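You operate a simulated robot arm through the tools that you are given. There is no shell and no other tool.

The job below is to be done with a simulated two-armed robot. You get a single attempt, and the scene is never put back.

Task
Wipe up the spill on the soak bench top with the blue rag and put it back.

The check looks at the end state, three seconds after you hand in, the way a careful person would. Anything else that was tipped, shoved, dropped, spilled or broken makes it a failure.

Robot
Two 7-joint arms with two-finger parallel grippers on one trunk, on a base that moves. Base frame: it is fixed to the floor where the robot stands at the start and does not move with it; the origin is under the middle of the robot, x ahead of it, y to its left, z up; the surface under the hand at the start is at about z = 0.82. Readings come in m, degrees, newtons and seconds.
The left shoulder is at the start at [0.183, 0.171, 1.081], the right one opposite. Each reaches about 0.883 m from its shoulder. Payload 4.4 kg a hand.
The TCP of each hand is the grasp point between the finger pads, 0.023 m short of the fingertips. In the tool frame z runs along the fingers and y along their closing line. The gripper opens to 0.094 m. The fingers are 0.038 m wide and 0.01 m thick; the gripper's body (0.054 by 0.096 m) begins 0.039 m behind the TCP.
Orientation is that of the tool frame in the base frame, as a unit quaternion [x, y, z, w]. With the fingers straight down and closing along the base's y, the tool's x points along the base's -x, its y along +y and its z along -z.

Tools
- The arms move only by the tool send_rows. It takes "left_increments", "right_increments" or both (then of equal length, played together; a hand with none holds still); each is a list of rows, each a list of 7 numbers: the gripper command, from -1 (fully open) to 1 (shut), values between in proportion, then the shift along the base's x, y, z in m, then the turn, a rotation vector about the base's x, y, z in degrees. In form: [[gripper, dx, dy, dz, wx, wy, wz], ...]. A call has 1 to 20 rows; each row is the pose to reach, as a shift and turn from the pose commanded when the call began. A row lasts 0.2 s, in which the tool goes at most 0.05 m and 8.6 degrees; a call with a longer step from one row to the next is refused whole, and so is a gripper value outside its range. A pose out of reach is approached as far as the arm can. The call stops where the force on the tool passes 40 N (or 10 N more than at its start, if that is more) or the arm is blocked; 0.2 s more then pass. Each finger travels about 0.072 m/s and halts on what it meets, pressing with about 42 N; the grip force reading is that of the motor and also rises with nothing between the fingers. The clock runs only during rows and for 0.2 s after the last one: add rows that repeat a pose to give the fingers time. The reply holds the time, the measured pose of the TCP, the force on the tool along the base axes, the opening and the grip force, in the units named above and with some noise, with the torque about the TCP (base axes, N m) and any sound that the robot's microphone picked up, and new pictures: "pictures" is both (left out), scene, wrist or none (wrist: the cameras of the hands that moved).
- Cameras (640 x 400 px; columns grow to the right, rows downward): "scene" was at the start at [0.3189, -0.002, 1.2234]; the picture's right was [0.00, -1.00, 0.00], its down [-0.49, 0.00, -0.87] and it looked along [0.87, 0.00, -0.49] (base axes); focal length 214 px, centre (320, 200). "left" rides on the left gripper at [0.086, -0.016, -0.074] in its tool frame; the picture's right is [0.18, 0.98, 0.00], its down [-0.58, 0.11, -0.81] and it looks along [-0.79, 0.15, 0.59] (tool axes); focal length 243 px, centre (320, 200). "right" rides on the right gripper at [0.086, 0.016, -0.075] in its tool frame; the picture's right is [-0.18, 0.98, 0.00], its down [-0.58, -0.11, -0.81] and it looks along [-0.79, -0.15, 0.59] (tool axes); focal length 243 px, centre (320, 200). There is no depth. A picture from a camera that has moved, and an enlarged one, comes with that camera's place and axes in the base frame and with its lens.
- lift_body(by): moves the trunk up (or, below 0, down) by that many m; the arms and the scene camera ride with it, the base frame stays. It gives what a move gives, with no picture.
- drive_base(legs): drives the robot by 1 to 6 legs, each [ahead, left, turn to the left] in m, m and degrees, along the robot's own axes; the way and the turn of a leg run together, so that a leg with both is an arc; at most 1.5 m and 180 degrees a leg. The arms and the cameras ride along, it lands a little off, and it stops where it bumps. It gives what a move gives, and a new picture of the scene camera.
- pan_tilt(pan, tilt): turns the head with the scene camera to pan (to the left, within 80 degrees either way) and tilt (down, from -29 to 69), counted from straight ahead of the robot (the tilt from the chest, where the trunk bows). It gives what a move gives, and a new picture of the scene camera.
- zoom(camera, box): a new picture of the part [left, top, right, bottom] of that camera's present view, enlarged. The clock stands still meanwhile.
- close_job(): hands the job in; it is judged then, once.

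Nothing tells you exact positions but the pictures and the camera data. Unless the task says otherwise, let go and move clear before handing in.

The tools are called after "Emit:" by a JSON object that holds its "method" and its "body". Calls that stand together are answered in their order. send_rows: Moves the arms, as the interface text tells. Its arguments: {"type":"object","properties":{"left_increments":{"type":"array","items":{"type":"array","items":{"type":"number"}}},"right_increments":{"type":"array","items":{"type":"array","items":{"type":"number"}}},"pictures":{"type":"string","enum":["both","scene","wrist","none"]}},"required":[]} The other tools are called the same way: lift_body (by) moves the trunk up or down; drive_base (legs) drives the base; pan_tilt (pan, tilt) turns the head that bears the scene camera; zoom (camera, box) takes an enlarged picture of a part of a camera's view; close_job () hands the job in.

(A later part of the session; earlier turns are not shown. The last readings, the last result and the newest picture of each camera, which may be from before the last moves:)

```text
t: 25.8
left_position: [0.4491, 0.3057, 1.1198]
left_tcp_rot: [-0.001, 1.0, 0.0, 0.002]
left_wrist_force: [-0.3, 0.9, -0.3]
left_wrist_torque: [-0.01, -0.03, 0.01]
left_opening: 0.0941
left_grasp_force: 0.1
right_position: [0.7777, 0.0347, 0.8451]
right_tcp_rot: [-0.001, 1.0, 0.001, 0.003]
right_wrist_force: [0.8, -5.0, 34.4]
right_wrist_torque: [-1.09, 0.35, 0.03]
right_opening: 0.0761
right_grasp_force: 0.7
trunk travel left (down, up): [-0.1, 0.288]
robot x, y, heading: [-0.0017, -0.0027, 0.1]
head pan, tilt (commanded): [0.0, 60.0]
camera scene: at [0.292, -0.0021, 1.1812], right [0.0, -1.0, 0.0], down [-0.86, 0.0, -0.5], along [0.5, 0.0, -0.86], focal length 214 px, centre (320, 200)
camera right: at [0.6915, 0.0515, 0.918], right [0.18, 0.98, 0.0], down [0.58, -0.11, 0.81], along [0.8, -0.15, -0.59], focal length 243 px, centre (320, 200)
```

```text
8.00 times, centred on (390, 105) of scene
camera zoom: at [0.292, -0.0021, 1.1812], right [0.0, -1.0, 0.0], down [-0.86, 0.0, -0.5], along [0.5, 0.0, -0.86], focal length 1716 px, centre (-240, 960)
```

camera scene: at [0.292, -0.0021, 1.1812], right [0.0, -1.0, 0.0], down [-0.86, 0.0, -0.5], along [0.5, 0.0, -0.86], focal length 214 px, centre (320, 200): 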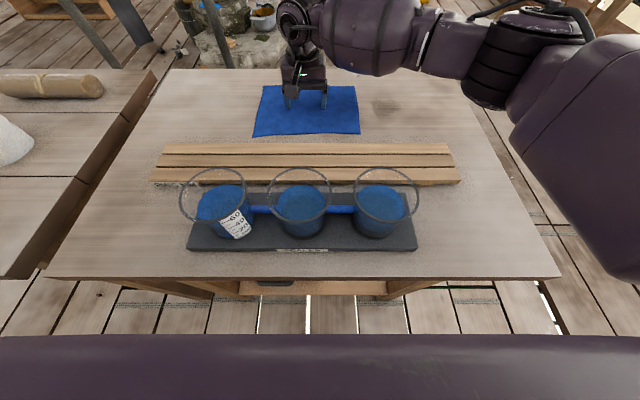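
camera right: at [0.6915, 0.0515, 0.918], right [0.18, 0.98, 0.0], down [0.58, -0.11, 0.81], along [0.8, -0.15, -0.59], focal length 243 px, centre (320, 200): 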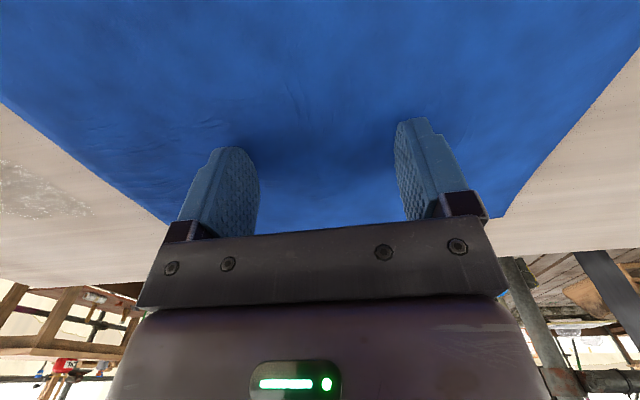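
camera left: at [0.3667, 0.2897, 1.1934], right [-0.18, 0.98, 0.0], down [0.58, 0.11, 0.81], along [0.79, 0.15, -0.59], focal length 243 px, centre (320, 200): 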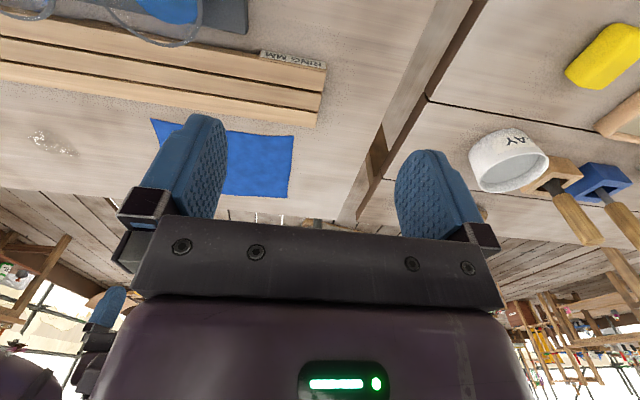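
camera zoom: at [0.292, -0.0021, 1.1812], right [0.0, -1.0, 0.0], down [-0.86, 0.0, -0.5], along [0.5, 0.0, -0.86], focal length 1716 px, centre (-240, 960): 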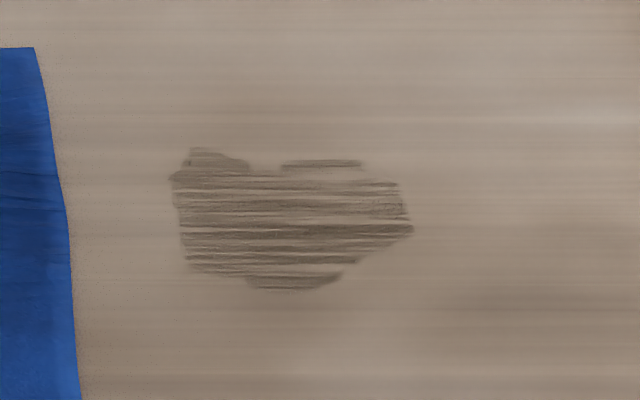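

The spill is reduced to faint streaks, so it's partly wiped. I'll go back over it with more strokes, including some along x across the streaks.

Emit:
{"method": "send_rows", "body": {"right_increments": [[-0.6, 0, -0.02, 0, 0, 0, 0], [-0.6, 0, -0.04, 0, 0, 0, 0], [-0.6, 0, -0.06, 0, 0, 0, 0], [-0.6, 0, -0.08, 0, 0, 0, 0], [-0.6, 0, -0.1, 0, 0, 0, 0], [-0.6, 0, -0.12, 0, 0, 0, 0], [-0.6, 0, -0.14, 0, 0, 0, 0], [-0.6, 0, -0.16, 0, 0, 0, 0], [-0.6, 0, -0.18, 0, 0, 0, 0], [-0.6, 0, -0.2, 0, 0, 0, 0], [-0.6, 0, -0.22, 0, 0, 0, 0], [-0.6, 0, -0.235, 0, 0, 0, 0], [-0.6, 0, -0.235, 0, 0, 0, 0]], "pictures": "none"}}

Emit:
{"method": "send_rows", "body": {"right_increments": [[-0.6, 0.012, 0, 0, 0, 0, 0], [-0.6, 0.024, 0, 0, 0, 0, 0], [-0.6, 0.01, 0.007, 0, 0, 0, 0], [-0.6, -0.005, 0.014, 0, 0, 0, 0], [-0.6, -0.02, 0.02, 0, 0, 0, 0], [-0.6, -0.005, 0.027, 0, 0, 0, 0], [-0.6, 0.01, 0.034, 0, 0, 0, 0], [-0.6, 0.024, 0.04, 0, 0, 0, 0], [-0.6, 0.01, 0.047, 0, 0, 0, 0], [-0.6, -0.005, 0.053, 0, 0, 0, 0], [-0.6, -0.02, 0.06, 0, 0, 0, 0], [-0.6, -0.005, 0.067, 0, 0, 0, 0], [-0.6, 0.01, 0.074, 0, 0, 0, 0], [-0.6, 0.024, 0.08, 0, 0, 0, 0], [-0.6, 0.012, 0.07, 0, 0, 0, 0], [-0.6, 0, 0.06, 0, 0, 0, 0], [-0.6, 0, 0.06, 0, 0, 0, 0]], "pictures": "both"}}

```text
t: 28.6
left_position: [0.4504, 0.3069, 1.1204]
left_tcp_rot: [0.0, 1.0, 0.0, 0.001]
left_wrist_force: [-0.3, 0.5, -0.1]
left_wrist_torque: [-0.05, -0.01, 0.02]
left_opening: 0.0941
left_grasp_force: 0.0
right_position: [0.7778, -0.1999, 0.8454]
right_tcp_rot: [0.001, 1.0, 0.0, 0.003]
right_wrist_force: [0.4, 9.6, 28.7]
right_wrist_torque: [0.29, 0.26, -0.07]
right_opening: 0.0747
right_grasp_force: 0.0
trunk travel left (down, up): [-0.1, 0.288]
robot x, y, heading: [-0.0011, 0.0007, 0.2]
head pan, tilt (commanded): [0.0, 60.0]
```

```text
t: 32.2
left_position: [0.4513, 0.3072, 1.1194]
left_tcp_rot: [0.0, 1.0, -0.001, 0.001]
left_wrist_force: [0.1, -0.2, -0.6]
left_wrist_torque: [-0.01, 0.01, 0.01]
left_opening: 0.094
left_grasp_force: 0.1
right_position: [0.7782, -0.1415, 0.8447]
right_tcp_rot: [0.0, 1.0, 0.0, 0.002]
right_wrist_force: [4.6, 7.0, 24.1]
right_wrist_torque: [-0.15, 0.05, 0.02]
right_opening: 0.0738
right_grasp_force: 0.0
trunk travel left (down, up): [-0.1, 0.288]
robot x, y, heading: [0.0015, -0.0044, -0.1]
head pan, tilt (commanded): [0.0, 60.0]
camera scene: at [0.2932, -0.001, 1.1807], right [0.0, -1.0, 0.0], down [-0.87, 0.0, -0.5], along [0.5, 0.0, -0.87], focal length 214 px, centre (320, 200)
camera right: at [0.6913, -0.1256, 0.9181], right [0.18, 0.98, 0.0], down [0.58, -0.11, 0.81], along [0.79, -0.15, -0.59], focal length 243 px, centre (320, 200)
```

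scene: 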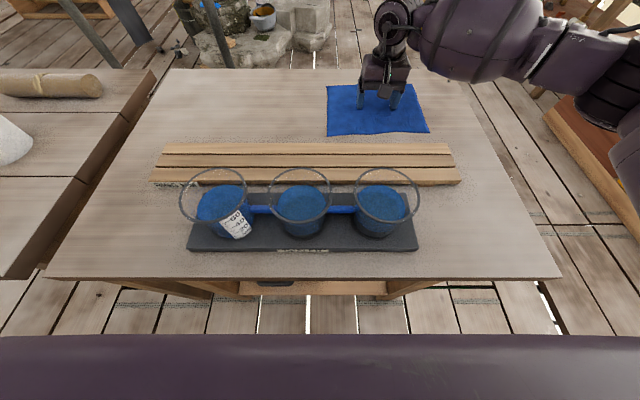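
right: 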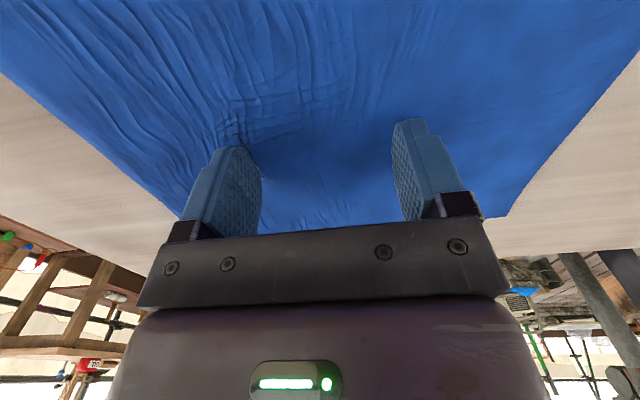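

The rag still follows well with a press of about 24–29 N. I'll add another set of long y strokes at three x positions.

Emit:
{"method": "send_rows", "body": {"right_increments": [[-0.6, 0, -0.02, -0.0005, 0, 0, 0], [-0.6, 0, -0.04, -0.0005, 0, 0, 0], [-0.6, 0, -0.06, -0.0005, 0, 0, 0], [-0.6, 0.01, -0.075, -0.0005, 0, 0, 0], [-0.6, 0.022, -0.07, -0.0005, 0, 0, 0], [-0.6, 0.022, -0.05, -0.0005, 0, 0, 0], [-0.6, 0.022, -0.03, -0.0005, 0, 0, 0], [-0.6, 0.022, -0.01, -0.0005, 0, 0, 0], [-0.6, 0.022, 0.01, -0.0005, 0, 0, 0], [-0.6, 0.008, 0.01, -0.0005, 0, 0, 0], [-0.6, -0.008, 0.01, -0.0005, 0, 0, 0], [-0.6, -0.022, 0.01, -0.0005, 0, 0, 0], [-0.6, -0.022, -0.01, -0.0005, 0, 0, 0], [-0.6, -0.022, -0.03, -0.0005, 0, 0, 0], [-0.6, -0.022, -0.05, -0.0005, 0, 0, 0], [-0.6, -0.022, -0.07, -0.0005, 0, 0, 0], [-0.6, -0.01, -0.06, -0.0005, 0, 0, 0], [-0.6, 0, -0.04, -0.0005, 0, 0, 0], [-0.6, 0, -0.02, 0, 0, 0, 0], [-0.6, 0, 0, 0, 0, 0, 0]], "pictures": "none"}}

Emit:
{"method": "send_rows", "body": {"right_increments": [[-0.6, 0, 0.02, 0, 0, 0, 0], [-0.6, 0, 0.04, 0, 0, 0, 0], [-0.6, 0, 0.06, 0, 0, 0, 0], [-0.6, 0, 0.08, 0, 0, 0, 0], [-0.6, 0, 0.1, 0, 0, 0, 0], [-0.6, 0, 0.12, 0, 0, 0, 0], [-0.6, 0, 0.14, 0, 0, 0, 0], [-0.6, 0, 0.16, 0, 0, 0, 0], [-0.6, 0, 0.175, 0, 0, 0, 0], [-0.6, 0, 0.175, 0, 0, 0, 0]], "pictures": "both"}}

Emit:
{"method": "zoom", "body": {"camera": "scene", "box": [350, 80, 430, 130]}}

```text
t: 36.4
left_position: [0.4502, 0.3055, 1.1207]
left_tcp_rot: [0.001, 1.0, 0.0, 0.001]
left_wrist_force: [-0.1, 0.3, -0.9]
left_wrist_torque: [0.0, 0.03, -0.01]
left_opening: 0.094
left_grasp_force: 0.0
right_position: [0.7783, -0.1416, 0.8445]
right_tcp_rot: [0.001, 1.0, 0.0, 0.001]
right_wrist_force: [2.0, -8.0, 29.2]
right_wrist_torque: [0.02, 0.18, 0.11]
right_opening: 0.0749
right_grasp_force: 0.0
trunk travel left (down, up): [-0.1, 0.288]
robot x, y, heading: [0.0018, 0.0014, -0.0]
head pan, tilt (commanded): [0.0, 60.0]
```

```text
t: 38.6
left_position: [0.4485, 0.3061, 1.1209]
left_tcp_rot: [-0.001, 1.0, 0.0, 0.001]
left_wrist_force: [-0.4, -0.1, 0.1]
left_wrist_torque: [-0.01, 0.04, 0.01]
left_opening: 0.0942
left_grasp_force: 0.0
right_position: [0.7761, 0.0347, 0.8447]
right_tcp_rot: [0.0, 1.0, 0.001, 0.001]
right_wrist_force: [0.3, -4.2, 29.5]
right_wrist_torque: [-0.72, 0.21, 0.08]
right_opening: 0.0761
right_grasp_force: 0.2
trunk travel left (down, up): [-0.1, 0.288]
robot x, y, heading: [-0.0017, 0.0018, 0.0]
head pan, tilt (commanded): [0.0, 60.0]
camera scene: at [0.2925, -0.0021, 1.1811], right [0.0, -1.0, 0.0], down [-0.86, 0.0, -0.5], along [0.5, 0.0, -0.86], focal length 214 px, centre (320, 200)
camera right: at [0.6909, 0.0499, 0.9181], right [0.18, 0.98, 0.0], down [0.58, -0.11, 0.81], along [0.79, -0.15, -0.59], focal length 243 px, centre (320, 200)
```

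scene: 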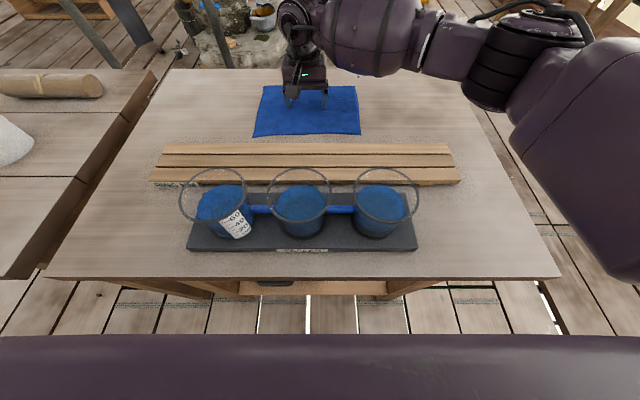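
right: 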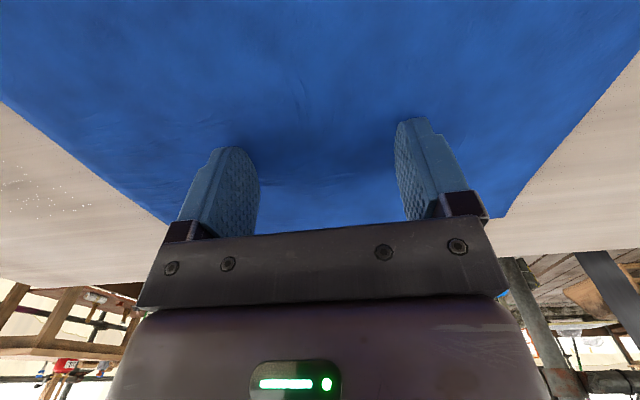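

```text
8.00 times, centred on (390, 105) of scene
camera zoom: at [0.2925, -0.0021, 1.1811], right [0.0, -1.0, 0.0], down [-0.86, 0.0, -0.5], along [0.5, 0.0, -0.86], focal length 1716 px, centre (-240, 960)
```

zoom: 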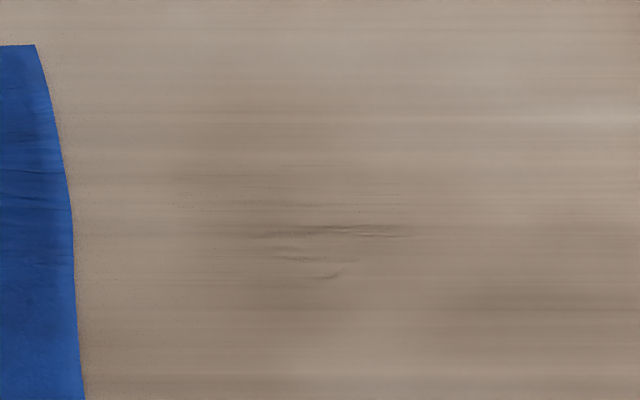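

The spill is nearly gone. I'll check the spot in the wrist camera for residue.

Emit:
{"method": "zoom", "body": {"camera": "right", "box": [0, 140, 160, 240]}}

```text
4.00 times, centred on (80, 190) of right
camera zoom: at [0.6909, 0.0499, 0.9181], right [0.18, 0.98, 0.0], down [0.58, -0.11, 0.81], along [0.79, -0.15, -0.59], focal length 970 px, centre (1280, 240)
```

zoom: 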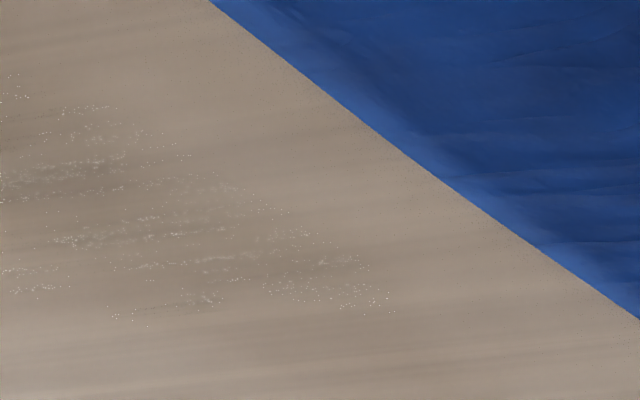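

Some fine droplets remain, so I'll do another full round of strokes over the patch.

Emit:
{"method": "send_rows", "body": {"right_increments": [[-0.6, 0, -0.02, 0, 0, 0, 0], [-0.6, 0, -0.04, 0, 0, 0, 0], [-0.6, 0, -0.06, 0, 0, 0, 0], [-0.6, 0, -0.08, 0, 0, 0, 0], [-0.6, 0, -0.1, 0, 0, 0, 0], [-0.6, 0, -0.12, 0, 0, 0, 0], [-0.6, 0, -0.14, 0, 0, 0, 0], [-0.6, 0, -0.16, 0, 0, 0, 0], [-0.6, 0, -0.18, 0, 0, 0, 0], [-0.6, 0, -0.2, 0, 0, 0, 0], [-0.6, 0, -0.22, 0, 0, 0, 0], [-0.6, 0, -0.24, 0, 0, 0, 0], [-0.6, 0.012, -0.25, 0, 0, 0, 0], [-0.6, 0.025, -0.24, 0, 0, 0, 0], [-0.6, 0.025, -0.22, 0, 0, 0, 0], [-0.6, 0.025, -0.2, 0, 0, 0, 0], [-0.6, 0.025, -0.18, 0, 0, 0, 0], [-0.6, 0.025, -0.165, 0, 0, 0, 0], [-0.6, 0.012, -0.165, 0, 0, 0, 0], [-0.6, 0, -0.165, 0, 0, 0, 0]], "pictures": "none"}}

Emit:
{"method": "send_rows", "body": {"right_increments": [[-0.6, -0.012, 0, 0, 0, 0, 0], [-0.6, -0.022, 0, 0, 0, 0, 0], [-0.6, -0.022, -0.02, 0, 0, 0, 0], [-0.6, -0.022, -0.04, 0, 0, 0, 0], [-0.6, -0.022, -0.06, 0, 0, 0, 0], [-0.6, -0.022, -0.08, 0, 0, 0, 0], [-0.6, -0.01, -0.07, 0, 0, 0, 0], [-0.6, -0.01, -0.05, 0, 0, 0, 0], [-0.6, -0.01, -0.03, 0, 0, 0, 0], [-0.6, -0.01, -0.01, 0, 0, 0, 0], [-0.6, -0.01, 0.005, 0, 0, 0, 0], [-0.6, 0.003, 0, 0, 0, 0, 0], [-0.6, 0.012, -0.015, 0, 0, 0, 0], [-0.6, 0.012, -0.03, 0, 0, 0, 0], [-0.6, 0.012, -0.05, 0, 0, 0, 0], [-0.6, 0.012, -0.07, 0, 0, 0, 0], [-0.6, 0, -0.075, 0, 0, 0, 0], [-0.6, 0, -0.055, 0, 0, 0, 0], [-0.6, 0, -0.035, 0, 0, 0, 0], [-0.6, 0, -0.015, 0, 0, 0, 0]], "pictures": "wrist"}}

```text
t: 42.8
left_position: [0.4508, 0.3072, 1.1193]
left_tcp_rot: [-0.001, 1.0, -0.001, 0.001]
left_wrist_force: [0.0, 0.5, -0.1]
left_wrist_torque: [0.01, 0.03, 0.01]
left_opening: 0.0943
left_grasp_force: 0.1
right_position: [0.7787, -0.1311, 0.8442]
right_tcp_rot: [-0.001, 1.0, 0.0, 0.002]
right_wrist_force: [9.9, 0.7, 26.9]
right_wrist_torque: [-0.54, -0.04, 0.32]
right_opening: 0.0749
right_grasp_force: 0.0
trunk travel left (down, up): [-0.1, 0.288]
robot x, y, heading: [-0.0001, -0.0002, -0.1]
head pan, tilt (commanded): [0.0, 60.0]
```

```text
t: 47.0
left_position: [0.4507, 0.3048, 1.1204]
left_tcp_rot: [0.0, 1.0, 0.0, 0.001]
left_wrist_force: [0.1, -0.1, 0.3]
left_wrist_torque: [-0.01, -0.01, 0.02]
left_opening: 0.0941
left_grasp_force: 0.0
right_position: [0.7784, -0.1479, 0.8452]
right_tcp_rot: [0.001, 1.0, -0.002, 0.0]
right_wrist_force: [1.3, -6.7, 23.3]
right_wrist_torque: [0.26, 0.09, 0.04]
right_opening: 0.0742
right_grasp_force: 0.0
trunk travel left (down, up): [-0.1, 0.288]
robot x, y, heading: [-0.0013, -0.0, 0.1]
head pan, tilt (commanded): [0.0, 60.0]
camera right: at [0.6915, -0.1316, 0.9182], right [0.18, 0.98, 0.0], down [0.58, -0.11, 0.81], along [0.79, -0.15, -0.59], focal length 243 px, centre (320, 200)
```

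right: 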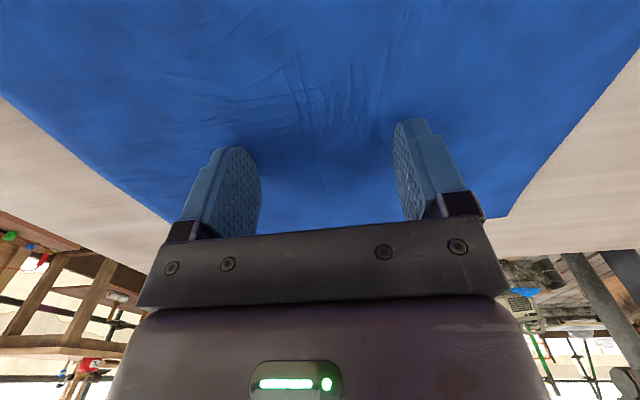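

Another round is done and the press is steady. I'll slide the rag left again and inspect the patch.

Emit:
{"method": "send_rows", "body": {"right_increments": [[-0.6, 0, 0.02, 0, 0, 0, 0], [-0.6, 0, 0.04, 0, 0, 0, 0], [-0.6, 0, 0.06, 0, 0, 0, 0], [-0.6, 0, 0.08, 0, 0, 0, 0], [-0.6, 0, 0.1, 0, 0, 0, 0], [-0.6, 0, 0.12, 0, 0, 0, 0], [-0.6, 0, 0.14, 0, 0, 0, 0], [-0.6, 0, 0.16, 0, 0, 0, 0], [-0.6, 0, 0.18, 0, 0, 0, 0], [-0.6, 0, 0.18, 0, 0, 0, 0]], "pictures": "both"}}

Emit:
{"method": "zoom", "body": {"camera": "scene", "box": [350, 80, 430, 130]}}

Emit:
{"method": "zoom", "body": {"camera": "right", "box": [0, 140, 160, 240]}}

```text
t: 49.2
left_position: [0.4497, 0.3056, 1.1202]
left_tcp_rot: [-0.001, 1.0, 0.0, 0.001]
left_wrist_force: [0.1, -0.7, -0.3]
left_wrist_torque: [0.03, 0.01, -0.03]
left_opening: 0.0938
left_grasp_force: 0.0
right_position: [0.7774, 0.0338, 0.8446]
right_tcp_rot: [-0.001, 1.0, 0.001, 0.001]
right_wrist_force: [0.4, -4.2, 30.6]
right_wrist_torque: [-0.81, 0.19, 0.02]
right_opening: 0.0753
right_grasp_force: 0.0
trunk travel left (down, up): [-0.1, 0.288]
robot x, y, heading: [0.0024, -0.0032, 0.1]
head pan, tilt (commanded): [0.0, 60.0]
camera scene: at [0.2922, -0.002, 1.1811], right [0.0, -1.0, 0.0], down [-0.86, 0.0, -0.5], along [0.5, 0.0, -0.86], focal length 214 px, centre (320, 200)
camera right: at [0.6906, 0.0493, 0.9181], right [0.18, 0.98, 0.0], down [0.58, -0.11, 0.81], along [0.79, -0.15, -0.59], focal length 243 px, centre (320, 200)
```

scene: 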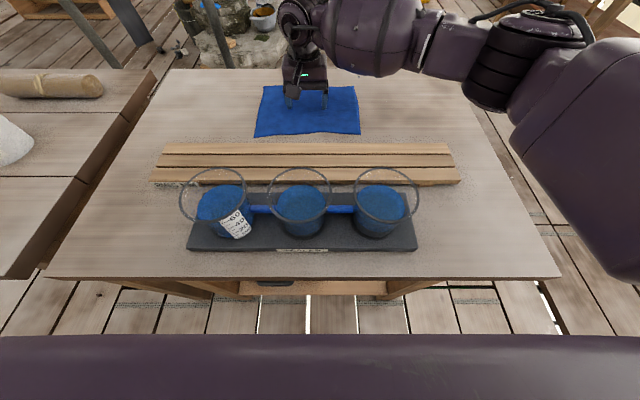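
right: 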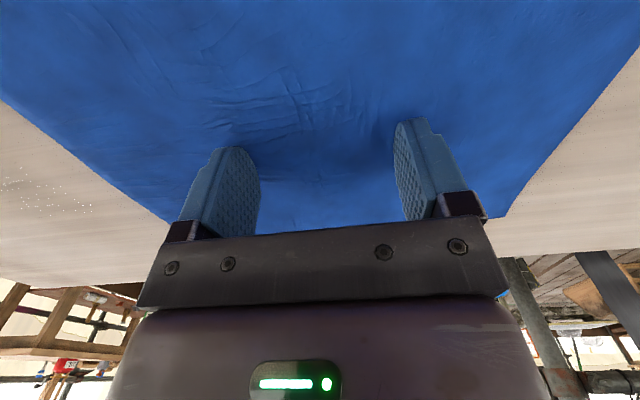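

```text
8.00 times, centred on (390, 105) of scene
camera zoom: at [0.2922, -0.002, 1.1811], right [0.0, -1.0, 0.0], down [-0.86, 0.0, -0.5], along [0.5, 0.0, -0.86], focal length 1716 px, centre (-240, 960)
```

zoom: 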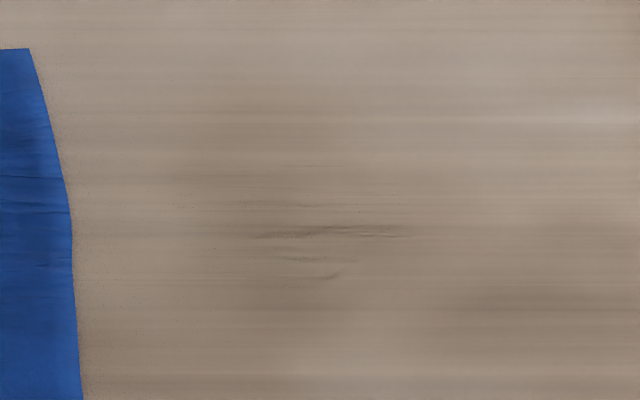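

```text
4.00 times, centred on (80, 190) of right
camera zoom: at [0.6906, 0.0493, 0.9181], right [0.18, 0.98, 0.0], down [0.58, -0.11, 0.81], along [0.79, -0.15, -0.59], focal length 970 px, centre (1280, 240)
```

zoom: 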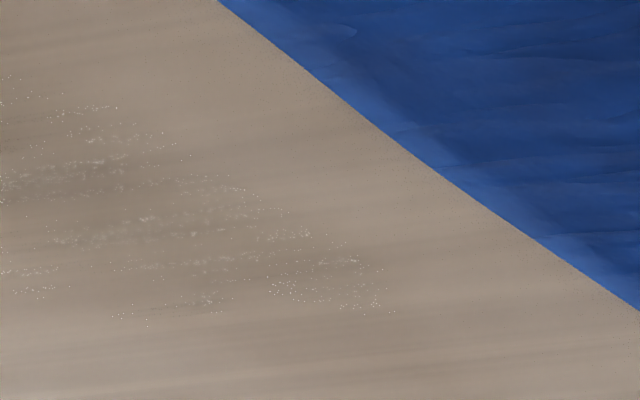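

The residue is only slightly less than before. I'll zoom in hard on it to judge what remains.

Emit:
{"method": "zoom", "body": {"camera": "right", "box": [0, 150, 110, 220]}}

Emit:
{"method": "zoom", "body": {"camera": "scene", "box": [368, 96, 408, 121]}}

Emit:
{"method": "zoom", "body": {"camera": "scene", "box": [240, 76, 380, 146]}}

```text
5.71 times, centred on (55, 185) of right
camera zoom: at [0.6906, 0.0493, 0.9181], right [0.18, 0.98, 0.0], down [0.58, -0.11, 0.81], along [0.79, -0.15, -0.59], focal length 1386 px, centre (1834, 286)
```

zoom: 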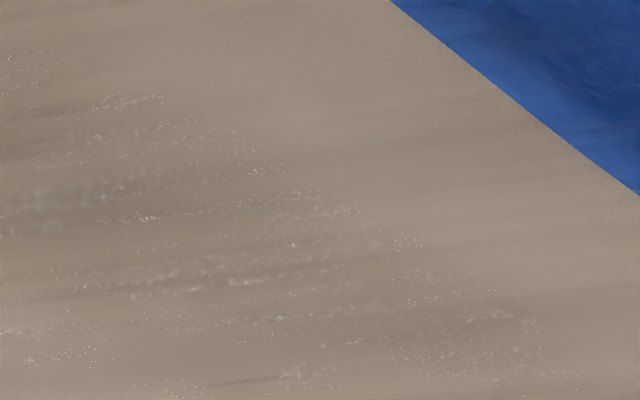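

```text
16.00 times, centred on (388, 108) of scene
camera zoom: at [0.2922, -0.002, 1.1811], right [0.0, -1.0, 0.0], down [-0.86, 0.0, -0.5], along [0.5, 0.0, -0.86], focal length 3432 px, centre (-768, 1664)
```

zoom: 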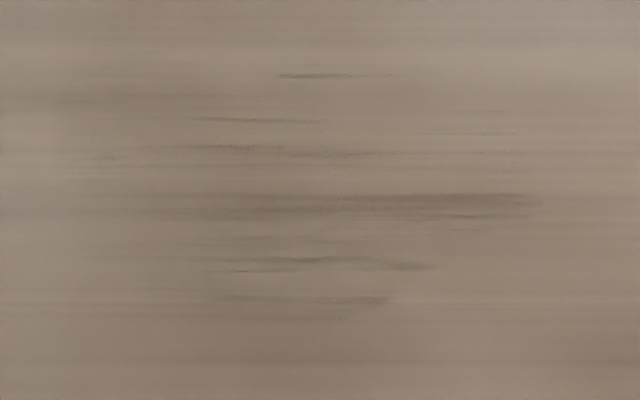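

```text
4.57 times, centred on (310, 111) of scene
camera zoom: at [0.2922, -0.002, 1.1811], right [0.0, -1.0, 0.0], down [-0.86, 0.0, -0.5], along [0.5, 0.0, -0.86], focal length 980 px, centre (366, 607)
```

zoom: 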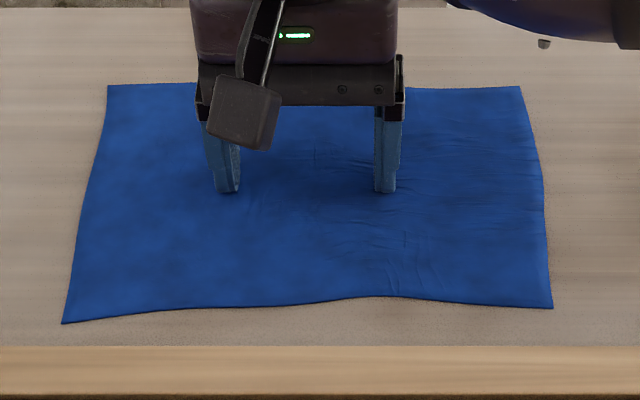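

Faint wet streaks remain. I'll go back with a slightly firmer press and dense zigzag strokes along x over the whole patch.

Emit:
{"method": "send_rows", "body": {"right_increments": [[-0.6, 0, -0.02, 0, 0, 0, 0], [-0.6, 0, -0.04, 0, 0, 0, 0], [-0.6, 0, -0.06, 0, 0, 0, 0], [-0.6, 0, -0.08, 0, 0, 0, 0], [-0.6, 0, -0.1, 0, 0, 0, 0], [-0.6, 0, -0.12, 0, 0, 0, 0], [-0.6, 0, -0.14, 0, 0, 0, 0], [-0.6, 0, -0.16, 0, 0, 0, 0], [-0.6, 0, -0.175, -0.001, 0, 0, 0], [-0.6, 0.012, -0.175, -0.001, 0, 0, 0], [-0.6, 0.026, -0.175, -0.001, 0, 0, 0], [-0.6, 0.012, -0.18, -0.001, 0, 0, 0], [-0.6, -0.005, -0.183, -0.001, 0, 0, 0], [-0.6, -0.022, -0.186, -0.001, 0, 0, 0], [-0.6, -0.006, -0.19, -0.001, 0, 0, 0], [-0.6, 0.01, -0.193, -0.001, 0, 0, 0], [-0.6, 0.026, -0.196, -0.001, 0, 0, 0], [-0.6, 0.01, -0.2, -0.001, 0, 0, 0], [-0.6, -0.006, -0.203, -0.001, 0, 0, 0], [-0.6, -0.022, -0.206, -0.001, 0, 0, 0]], "pictures": "none"}}

Emit:
{"method": "send_rows", "body": {"right_increments": [[-0.6, 0.016, -0.004, 0, 0, 0, 0], [-0.6, 0.032, -0.007, 0, 0, 0, 0], [-0.6, 0.048, -0.01, 0, 0, 0, 0], [-0.6, 0.032, -0.014, 0, 0, 0, 0], [-0.6, 0.016, -0.017, 0, 0, 0, 0], [-0.6, 0, -0.02, 0, 0, 0, 0], [-0.6, 0.016, -0.024, 0, 0, 0, 0], [-0.6, 0.032, -0.027, 0, 0, 0, 0], [-0.6, 0.048, -0.03, 0, 0, 0, 0], [-0.6, 0.032, -0.034, 0, 0, 0, 0], [-0.6, 0.016, -0.037, 0, 0, 0, 0], [-0.6, 0, -0.04, 0, 0, 0, 0], [-0.6, 0.016, -0.044, 0, 0, 0, 0], [-0.6, 0.032, -0.047, 0, 0, 0, 0], [-0.6, 0.048, -0.045, 0, 0, 0, 0], [-0.6, 0.032, -0.03, 0, 0, 0, 0], [-0.6, 0.022, -0.015, 0, 0, 0, 0], [-0.6, 0.022, 0, 0, 0, 0, 0]], "pictures": "both"}}

```text
t: 53.4
left_position: [0.4504, 0.3063, 1.1194]
left_tcp_rot: [0.0, 1.0, -0.001, 0.001]
left_wrist_force: [0.8, 0.6, 0.5]
left_wrist_torque: [0.01, 0.01, -0.02]
left_opening: 0.0937
left_grasp_force: 0.1
right_position: [0.7577, -0.1721, 0.8444]
right_tcp_rot: [0.0, 1.0, 0.0, 0.003]
right_wrist_force: [9.8, -0.2, 30.8]
right_wrist_torque: [-0.14, 0.11, 0.18]
right_opening: 0.0748
right_grasp_force: 0.0
trunk travel left (down, up): [-0.1, 0.288]
robot x, y, heading: [-0.0012, -0.0, 0.1]
head pan, tilt (commanded): [0.0, 60.0]
```

```text
t: 57.2
left_position: [0.451, 0.3053, 1.1204]
left_tcp_rot: [0.0, 1.0, 0.0, 0.002]
left_wrist_force: [-0.2, 0.4, -0.1]
left_wrist_torque: [0.0, -0.02, 0.01]
left_opening: 0.0938
left_grasp_force: 0.1
right_position: [0.7787, -0.1734, 0.8437]
right_tcp_rot: [0.0, 1.0, 0.0, 0.001]
right_wrist_force: [0.0, -10.2, 33.9]
right_wrist_torque: [0.0, 0.27, 0.13]
right_opening: 0.075
right_grasp_force: 0.0
trunk travel left (down, up): [-0.1, 0.288]
robot x, y, heading: [0.0005, -0.0027, -0.2]
head pan, tilt (commanded): [0.0, 60.0]
camera scene: at [0.2918, -0.0021, 1.1813], right [0.0, -1.0, 0.0], down [-0.86, 0.0, -0.5], along [0.5, 0.0, -0.86], focal length 214 px, centre (320, 200)
camera right: at [0.6911, -0.1574, 0.918], right [0.18, 0.98, 0.0], down [0.58, -0.11, 0.81], along [0.79, -0.15, -0.59], focal length 243 px, centre (320, 200)
```

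scene: 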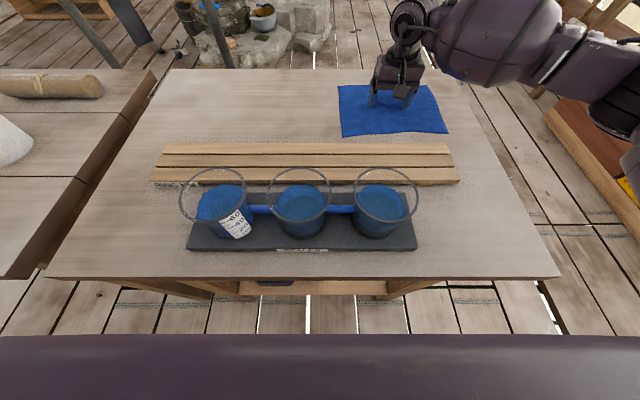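
right: 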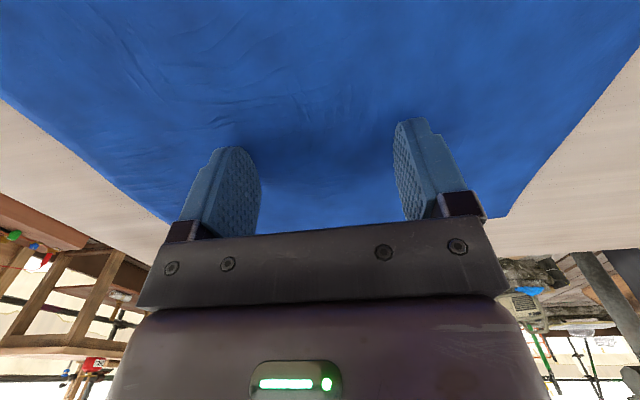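

The zigzag pass went well. I'll add fast y strokes at several x offsets, then slide left and check.

Emit:
{"method": "send_rows", "body": {"right_increments": [[-0.6, 0.025, 0, 0, 0, 0, 0], [-0.6, 0.025, 0.03, 0, 0, 0, 0], [-0.6, 0.025, 0.05, 0, 0, 0, 0], [-0.6, 0.015, 0.03, 0, 0, 0, 0], [-0.6, 0.015, 0, 0, 0, 0, 0], [-0.6, 0.015, -0.03, 0, 0, 0, 0], [-0.6, 0.015, -0.045, 0, 0, 0, 0], [-0.6, 0.005, -0.03, 0, 0, 0, 0], [-0.6, 0.005, 0, 0, 0, 0, 0], [-0.6, 0.005, 0.03, 0, 0, 0, 0], [-0.6, -0.005, 0.05, 0, 0, 0, 0], [-0.6, -0.012, 0.03, 0, 0, 0, 0], [-0.6, -0.012, 0, 0, 0, 0, 0], [-0.6, -0.012, -0.03, 0, 0, 0, 0], [-0.6, -0.022, -0.045, 0, 0, 0, 0], [-0.6, -0.022, -0.025, 0, 0, 0, 0], [-0.6, -0.022, 0.005, 0, 0, 0, 0], [-0.6, -0.022, 0.03, 0, 0, 0, 0], [-0.6, -0.01, 0.05, 0, 0, 0, 0], [-0.6, 0, 0.055, 0, 0, 0, 0]], "pictures": "none"}}

Emit:
{"method": "send_rows", "body": {"right_increments": [[-0.6, 0, 0.02, 0, 0, 0, 0], [-0.6, 0, 0.04, 0, 0, 0, 0], [-0.6, 0, 0.06, 0, 0, 0, 0], [-0.6, 0, 0.08, 0, 0, 0, 0], [-0.6, 0, 0.1, 0, 0, 0, 0], [-0.6, 0, 0.12, 0, 0, 0, 0], [-0.6, 0, 0.14, 0, 0, 0, 0], [-0.6, 0, 0.155, 0, 0, 0, 0], [-0.6, 0, 0.155, 0, 0, 0, 0]], "pictures": "both"}}

Emit:
{"method": "zoom", "body": {"camera": "scene", "box": [368, 96, 408, 121]}}

Emit:
{"method": "zoom", "body": {"camera": "right", "box": [0, 140, 160, 240]}}

```text
t: 61.4
left_position: [0.4488, 0.3055, 1.1199]
left_tcp_rot: [0.0, 1.0, -0.001, 0.002]
left_wrist_force: [0.3, 0.6, -0.9]
left_wrist_torque: [0.03, 0.01, 0.02]
left_opening: 0.0939
left_grasp_force: 0.1
right_position: [0.7773, -0.1154, 0.8443]
right_tcp_rot: [-0.001, 1.0, -0.001, 0.001]
right_wrist_force: [-9.7, -3.1, 28.3]
right_wrist_torque: [-0.28, 0.36, -0.14]
right_opening: 0.0755
right_grasp_force: 0.2
trunk travel left (down, up): [-0.1, 0.288]
robot x, y, heading: [0.0019, 0.0058, -0.1]
head pan, tilt (commanded): [0.0, 60.0]
```

```text
t: 63.4
left_position: [0.4491, 0.3065, 1.1205]
left_tcp_rot: [-0.001, 1.0, 0.0, 0.001]
left_wrist_force: [-0.4, -0.9, -0.8]
left_wrist_torque: [-0.05, 0.03, 0.0]
left_opening: 0.0941
left_grasp_force: 0.1
right_position: [0.7784, 0.0388, 0.8442]
right_tcp_rot: [0.0, 1.0, 0.002, 0.002]
right_wrist_force: [-0.3, -5.4, 33.1]
right_wrist_torque: [-1.11, 0.32, -0.01]
right_opening: 0.0756
right_grasp_force: 0.3
trunk travel left (down, up): [-0.1, 0.288]
robot x, y, heading: [-0.0001, 0.002, -0.3]
head pan, tilt (commanded): [0.0, 60.0]
camera scene: at [0.2921, -0.0021, 1.1811], right [0.0, -1.0, 0.0], down [-0.86, 0.0, -0.5], along [0.5, 0.0, -0.86], focal length 214 px, centre (320, 200)
camera right: at [0.6904, 0.0551, 0.9181], right [0.18, 0.98, 0.0], down [0.58, -0.11, 0.81], along [0.8, -0.15, -0.59], focal length 243 px, centre (320, 200)
```

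scene: 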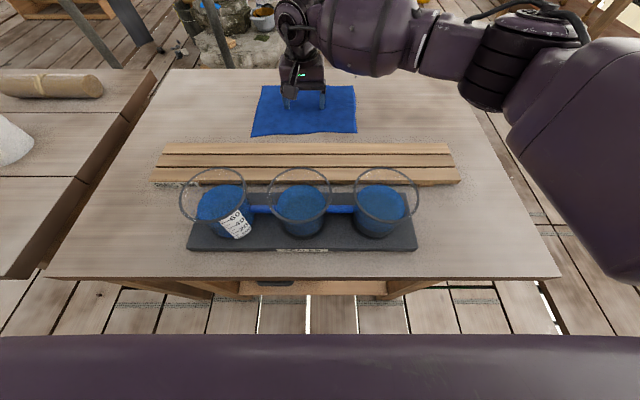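
right: 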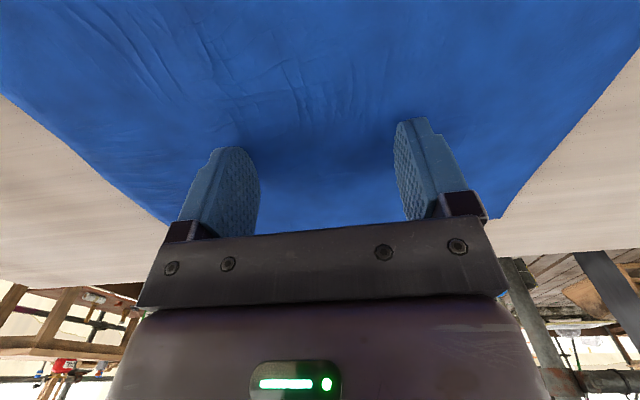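

```text
16.00 times, centred on (388, 108) of scene
camera zoom: at [0.2921, -0.0021, 1.1811], right [0.0, -1.0, 0.0], down [-0.86, 0.0, -0.5], along [0.5, 0.0, -0.86], focal length 3432 px, centre (-768, 1664)
```

zoom: 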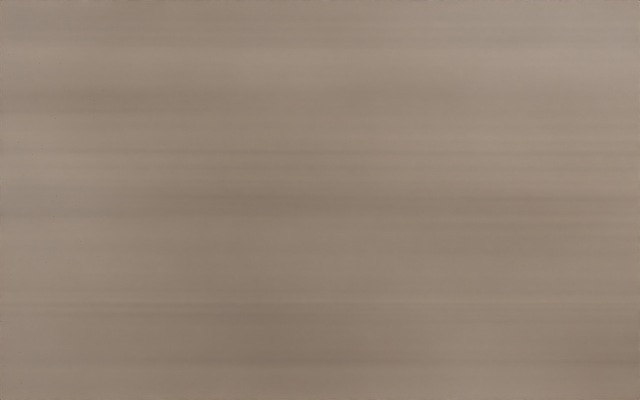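

```text
4.00 times, centred on (80, 190) of right
camera zoom: at [0.6904, 0.0551, 0.9181], right [0.18, 0.98, 0.0], down [0.58, -0.11, 0.81], along [0.8, -0.15, -0.59], focal length 970 px, centre (1280, 240)
```

zoom: 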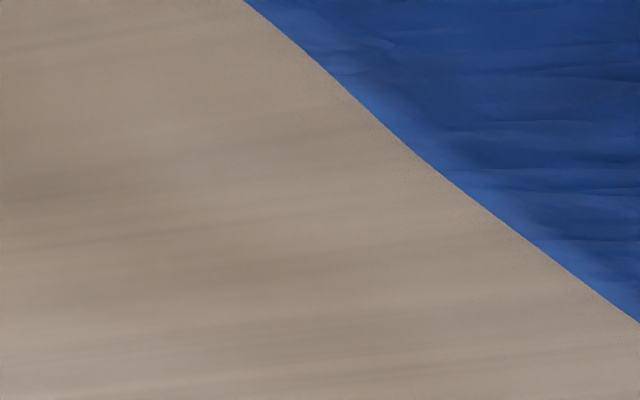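

The patch is now completely clean in both views. I'll check the wider bench top for smears, then slide the rag back to where it started, with the hand at y≈0.169.

Emit:
{"method": "zoom", "body": {"camera": "scene", "box": [340, 66, 500, 166]}}

Emit:
{"method": "send_rows", "body": {"right_increments": [[-0.6, 0, 0, 0.0005, 0, 0, 0], [-0.6, 0, 0.015, 0.0005, 0, 0, 0], [-0.6, 0, 0.03, 0.0005, 0, 0, 0], [-0.6, 0, 0.045, 0.0005, 0, 0, 0], [-0.6, 0, 0.06, 0.0005, 0, 0, 0], [-0.6, 0, 0.075, 0.0005, 0, 0, 0], [-0.6, 0, 0.09, 0.0005, 0, 0, 0], [-0.6, 0, 0.105, 0.0005, 0, 0, 0], [-0.6, 0, 0.12, 0.0005, 0, 0, 0], [-0.6, 0, 0.13, 0.0005, 0, 0, 0], [-0.6, 0, 0.13, 0.0005, 0, 0, 0]], "pictures": "both"}}

Emit:
{"method": "zoom", "body": {"camera": "scene", "box": [180, 60, 340, 160]}}

```text
4.00 times, centred on (420, 116) of scene
camera zoom: at [0.2921, -0.0021, 1.1811], right [0.0, -1.0, 0.0], down [-0.86, 0.0, -0.5], along [0.5, 0.0, -0.86], focal length 858 px, centre (-80, 536)
```

zoom: 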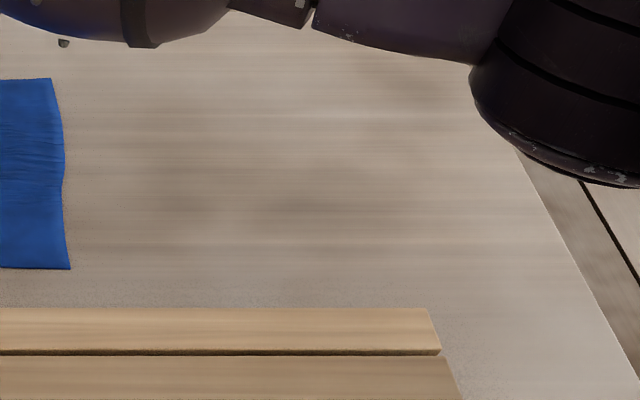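

```text
t: 65.8
left_position: [0.4501, 0.306, 1.1198]
left_tcp_rot: [0.0, 1.0, -0.001, 0.001]
left_wrist_force: [0.0, -0.6, 0.0]
left_wrist_torque: [0.01, 0.0, 0.02]
left_opening: 0.094
left_grasp_force: 0.0
right_position: [0.7772, 0.167, 0.8448]
right_tcp_rot: [0.0, 1.0, 0.0, 0.002]
right_wrist_force: [2.5, -5.6, 29.5]
right_wrist_torque: [-0.7, 0.15, 0.12]
right_opening: 0.0757
right_grasp_force: 0.7
trunk travel left (down, up): [-0.1, 0.288]
robot x, y, heading: [0.0004, 0.0034, 0.1]
head pan, tilt (commanded): [0.0, 60.0]
camera scene: at [0.2925, -0.0026, 1.181], right [0.0, -1.0, 0.0], down [-0.86, 0.0, -0.5], along [0.5, 0.0, -0.86], focal length 214 px, centre (320, 200)
camera right: at [0.6913, 0.1834, 0.9181], right [0.18, 0.98, 0.0], down [0.58, -0.11, 0.81], along [0.79, -0.15, -0.59], focal length 243 px, centre (320, 200)
```

scene: 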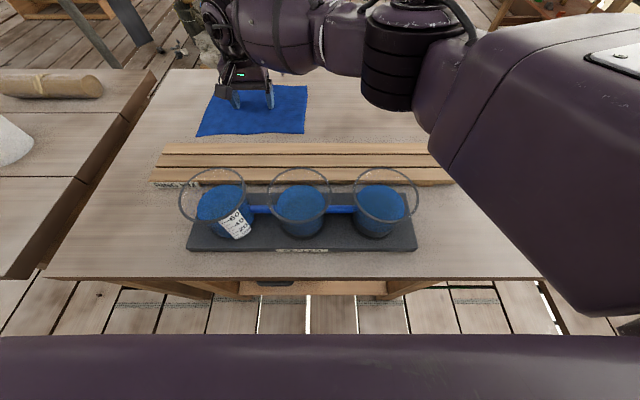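
right: 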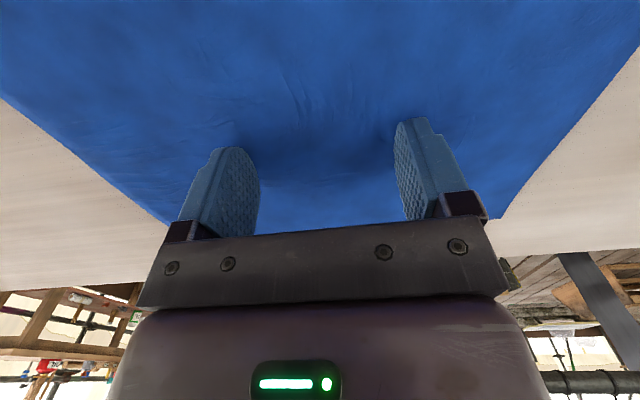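

```text
4.00 times, centred on (260, 110) of scene
camera zoom: at [0.2925, -0.0026, 1.181], right [0.0, -1.0, 0.0], down [-0.86, 0.0, -0.5], along [0.5, 0.0, -0.86], focal length 858 px, centre (560, 560)
```

zoom: 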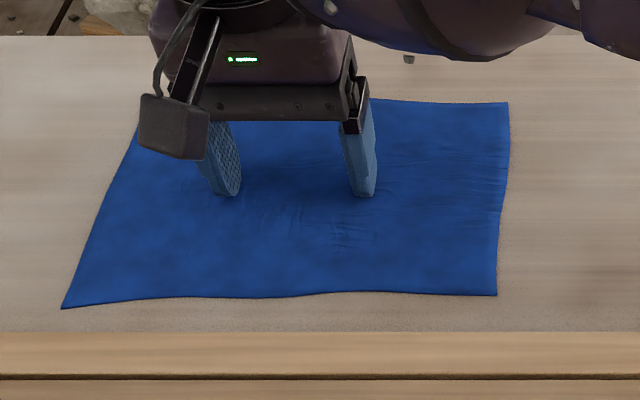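

The rag is back within about 5 mm of its original outline. I'll nudge it 6 mm further left, then ease off and lift straight up.

Emit:
{"method": "send_rows", "body": {"right_increments": [[-0.6, 0.001, 0.004, 0, 0, 0, 0], [-0.6, 0.001, 0.008, 0, 0, 0, 0], [-0.6, 0.001, 0.007, 0.002, 0, 0, 0], [-0.6, 0.001, 0.007, 0.005, 0, 0, 0], [-0.6, 0.001, 0.007, 0.01, 0, 0, 0], [-0.6, 0.001, 0.007, 0.02, 0, 0, 0], [-0.6, 0.001, 0.007, 0.04, 0, 0, 0], [-0.6, 0.001, 0.007, 0.07, 0, 0, 0], [-0.6, 0.001, 0.007, 0.11, 0, 0, 0], [-0.6, 0.001, 0.007, 0.15, 0, 0, 0], [-0.6, 0.001, 0.007, 0.19, 0, 0, 0], [-0.6, 0.001, 0.007, 0.23, 0, 0, 0], [-0.6, 0.001, 0.007, 0.26, 0, 0, 0], [-0.6, 0.001, 0.007, 0.26, 0, 0, 0]], "pictures": "both"}}

Emit:
{"method": "zoom", "body": {"camera": "scene", "box": [180, 60, 340, 160]}}

```text
t: 68.8
left_position: [0.4514, 0.3054, 1.1185]
left_tcp_rot: [0.001, 1.0, -0.001, 0.0]
left_wrist_force: [0.4, 0.1, 0.3]
left_wrist_torque: [-0.01, 0.0, -0.02]
left_opening: 0.0943
left_grasp_force: 0.0
right_position: [0.7949, 0.157, 1.0971]
right_tcp_rot: [0.014, 1.0, -0.004, -0.003]
right_wrist_force: [0.5, -0.3, 0.4]
right_wrist_torque: [0.01, 0.03, -0.04]
right_opening: 0.0752
right_grasp_force: 0.0
trunk travel left (down, up): [-0.1, 0.288]
robot x, y, heading: [0.0038, 0.0024, -0.2]
head pan, tilt (commanded): [0.0, 60.0]
camera scene: at [0.295, -0.0019, 1.1801], right [0.0, -1.0, 0.0], down [-0.87, 0.0, -0.5], along [0.5, 0.0, -0.87], focal length 214 px, centre (320, 200)
camera right: at [0.7089, 0.1757, 1.1706], right [0.21, 0.98, -0.01], down [0.58, -0.12, 0.8], along [0.78, -0.18, -0.59], focal length 243 px, centre (320, 200)
```

scene: 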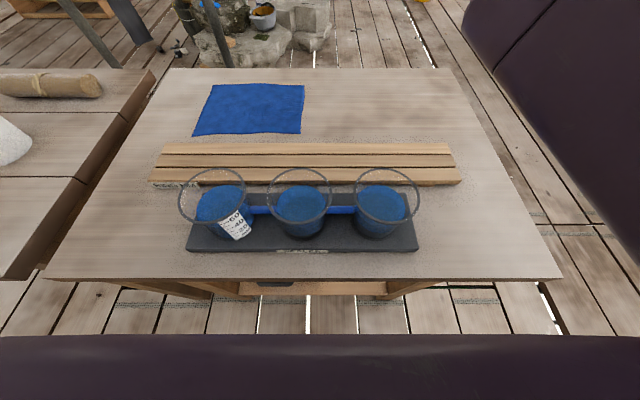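
right: 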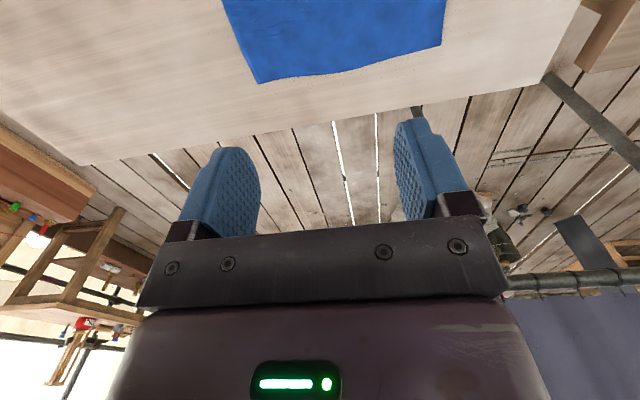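

```text
4.00 times, centred on (260, 110) of scene
camera zoom: at [0.295, -0.0019, 1.1801], right [0.0, -1.0, 0.0], down [-0.87, 0.0, -0.5], along [0.5, 0.0, -0.87], focal length 858 px, centre (560, 560)
```

zoom: 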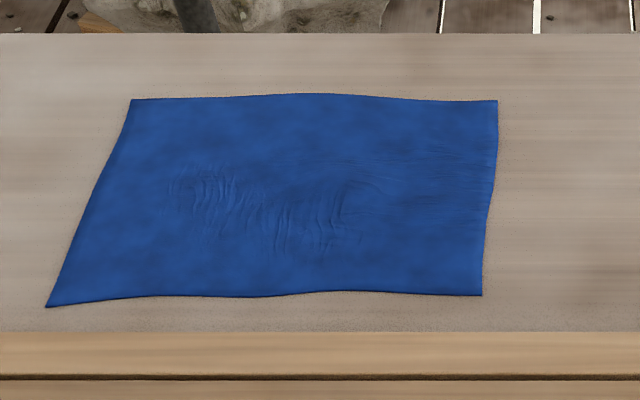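

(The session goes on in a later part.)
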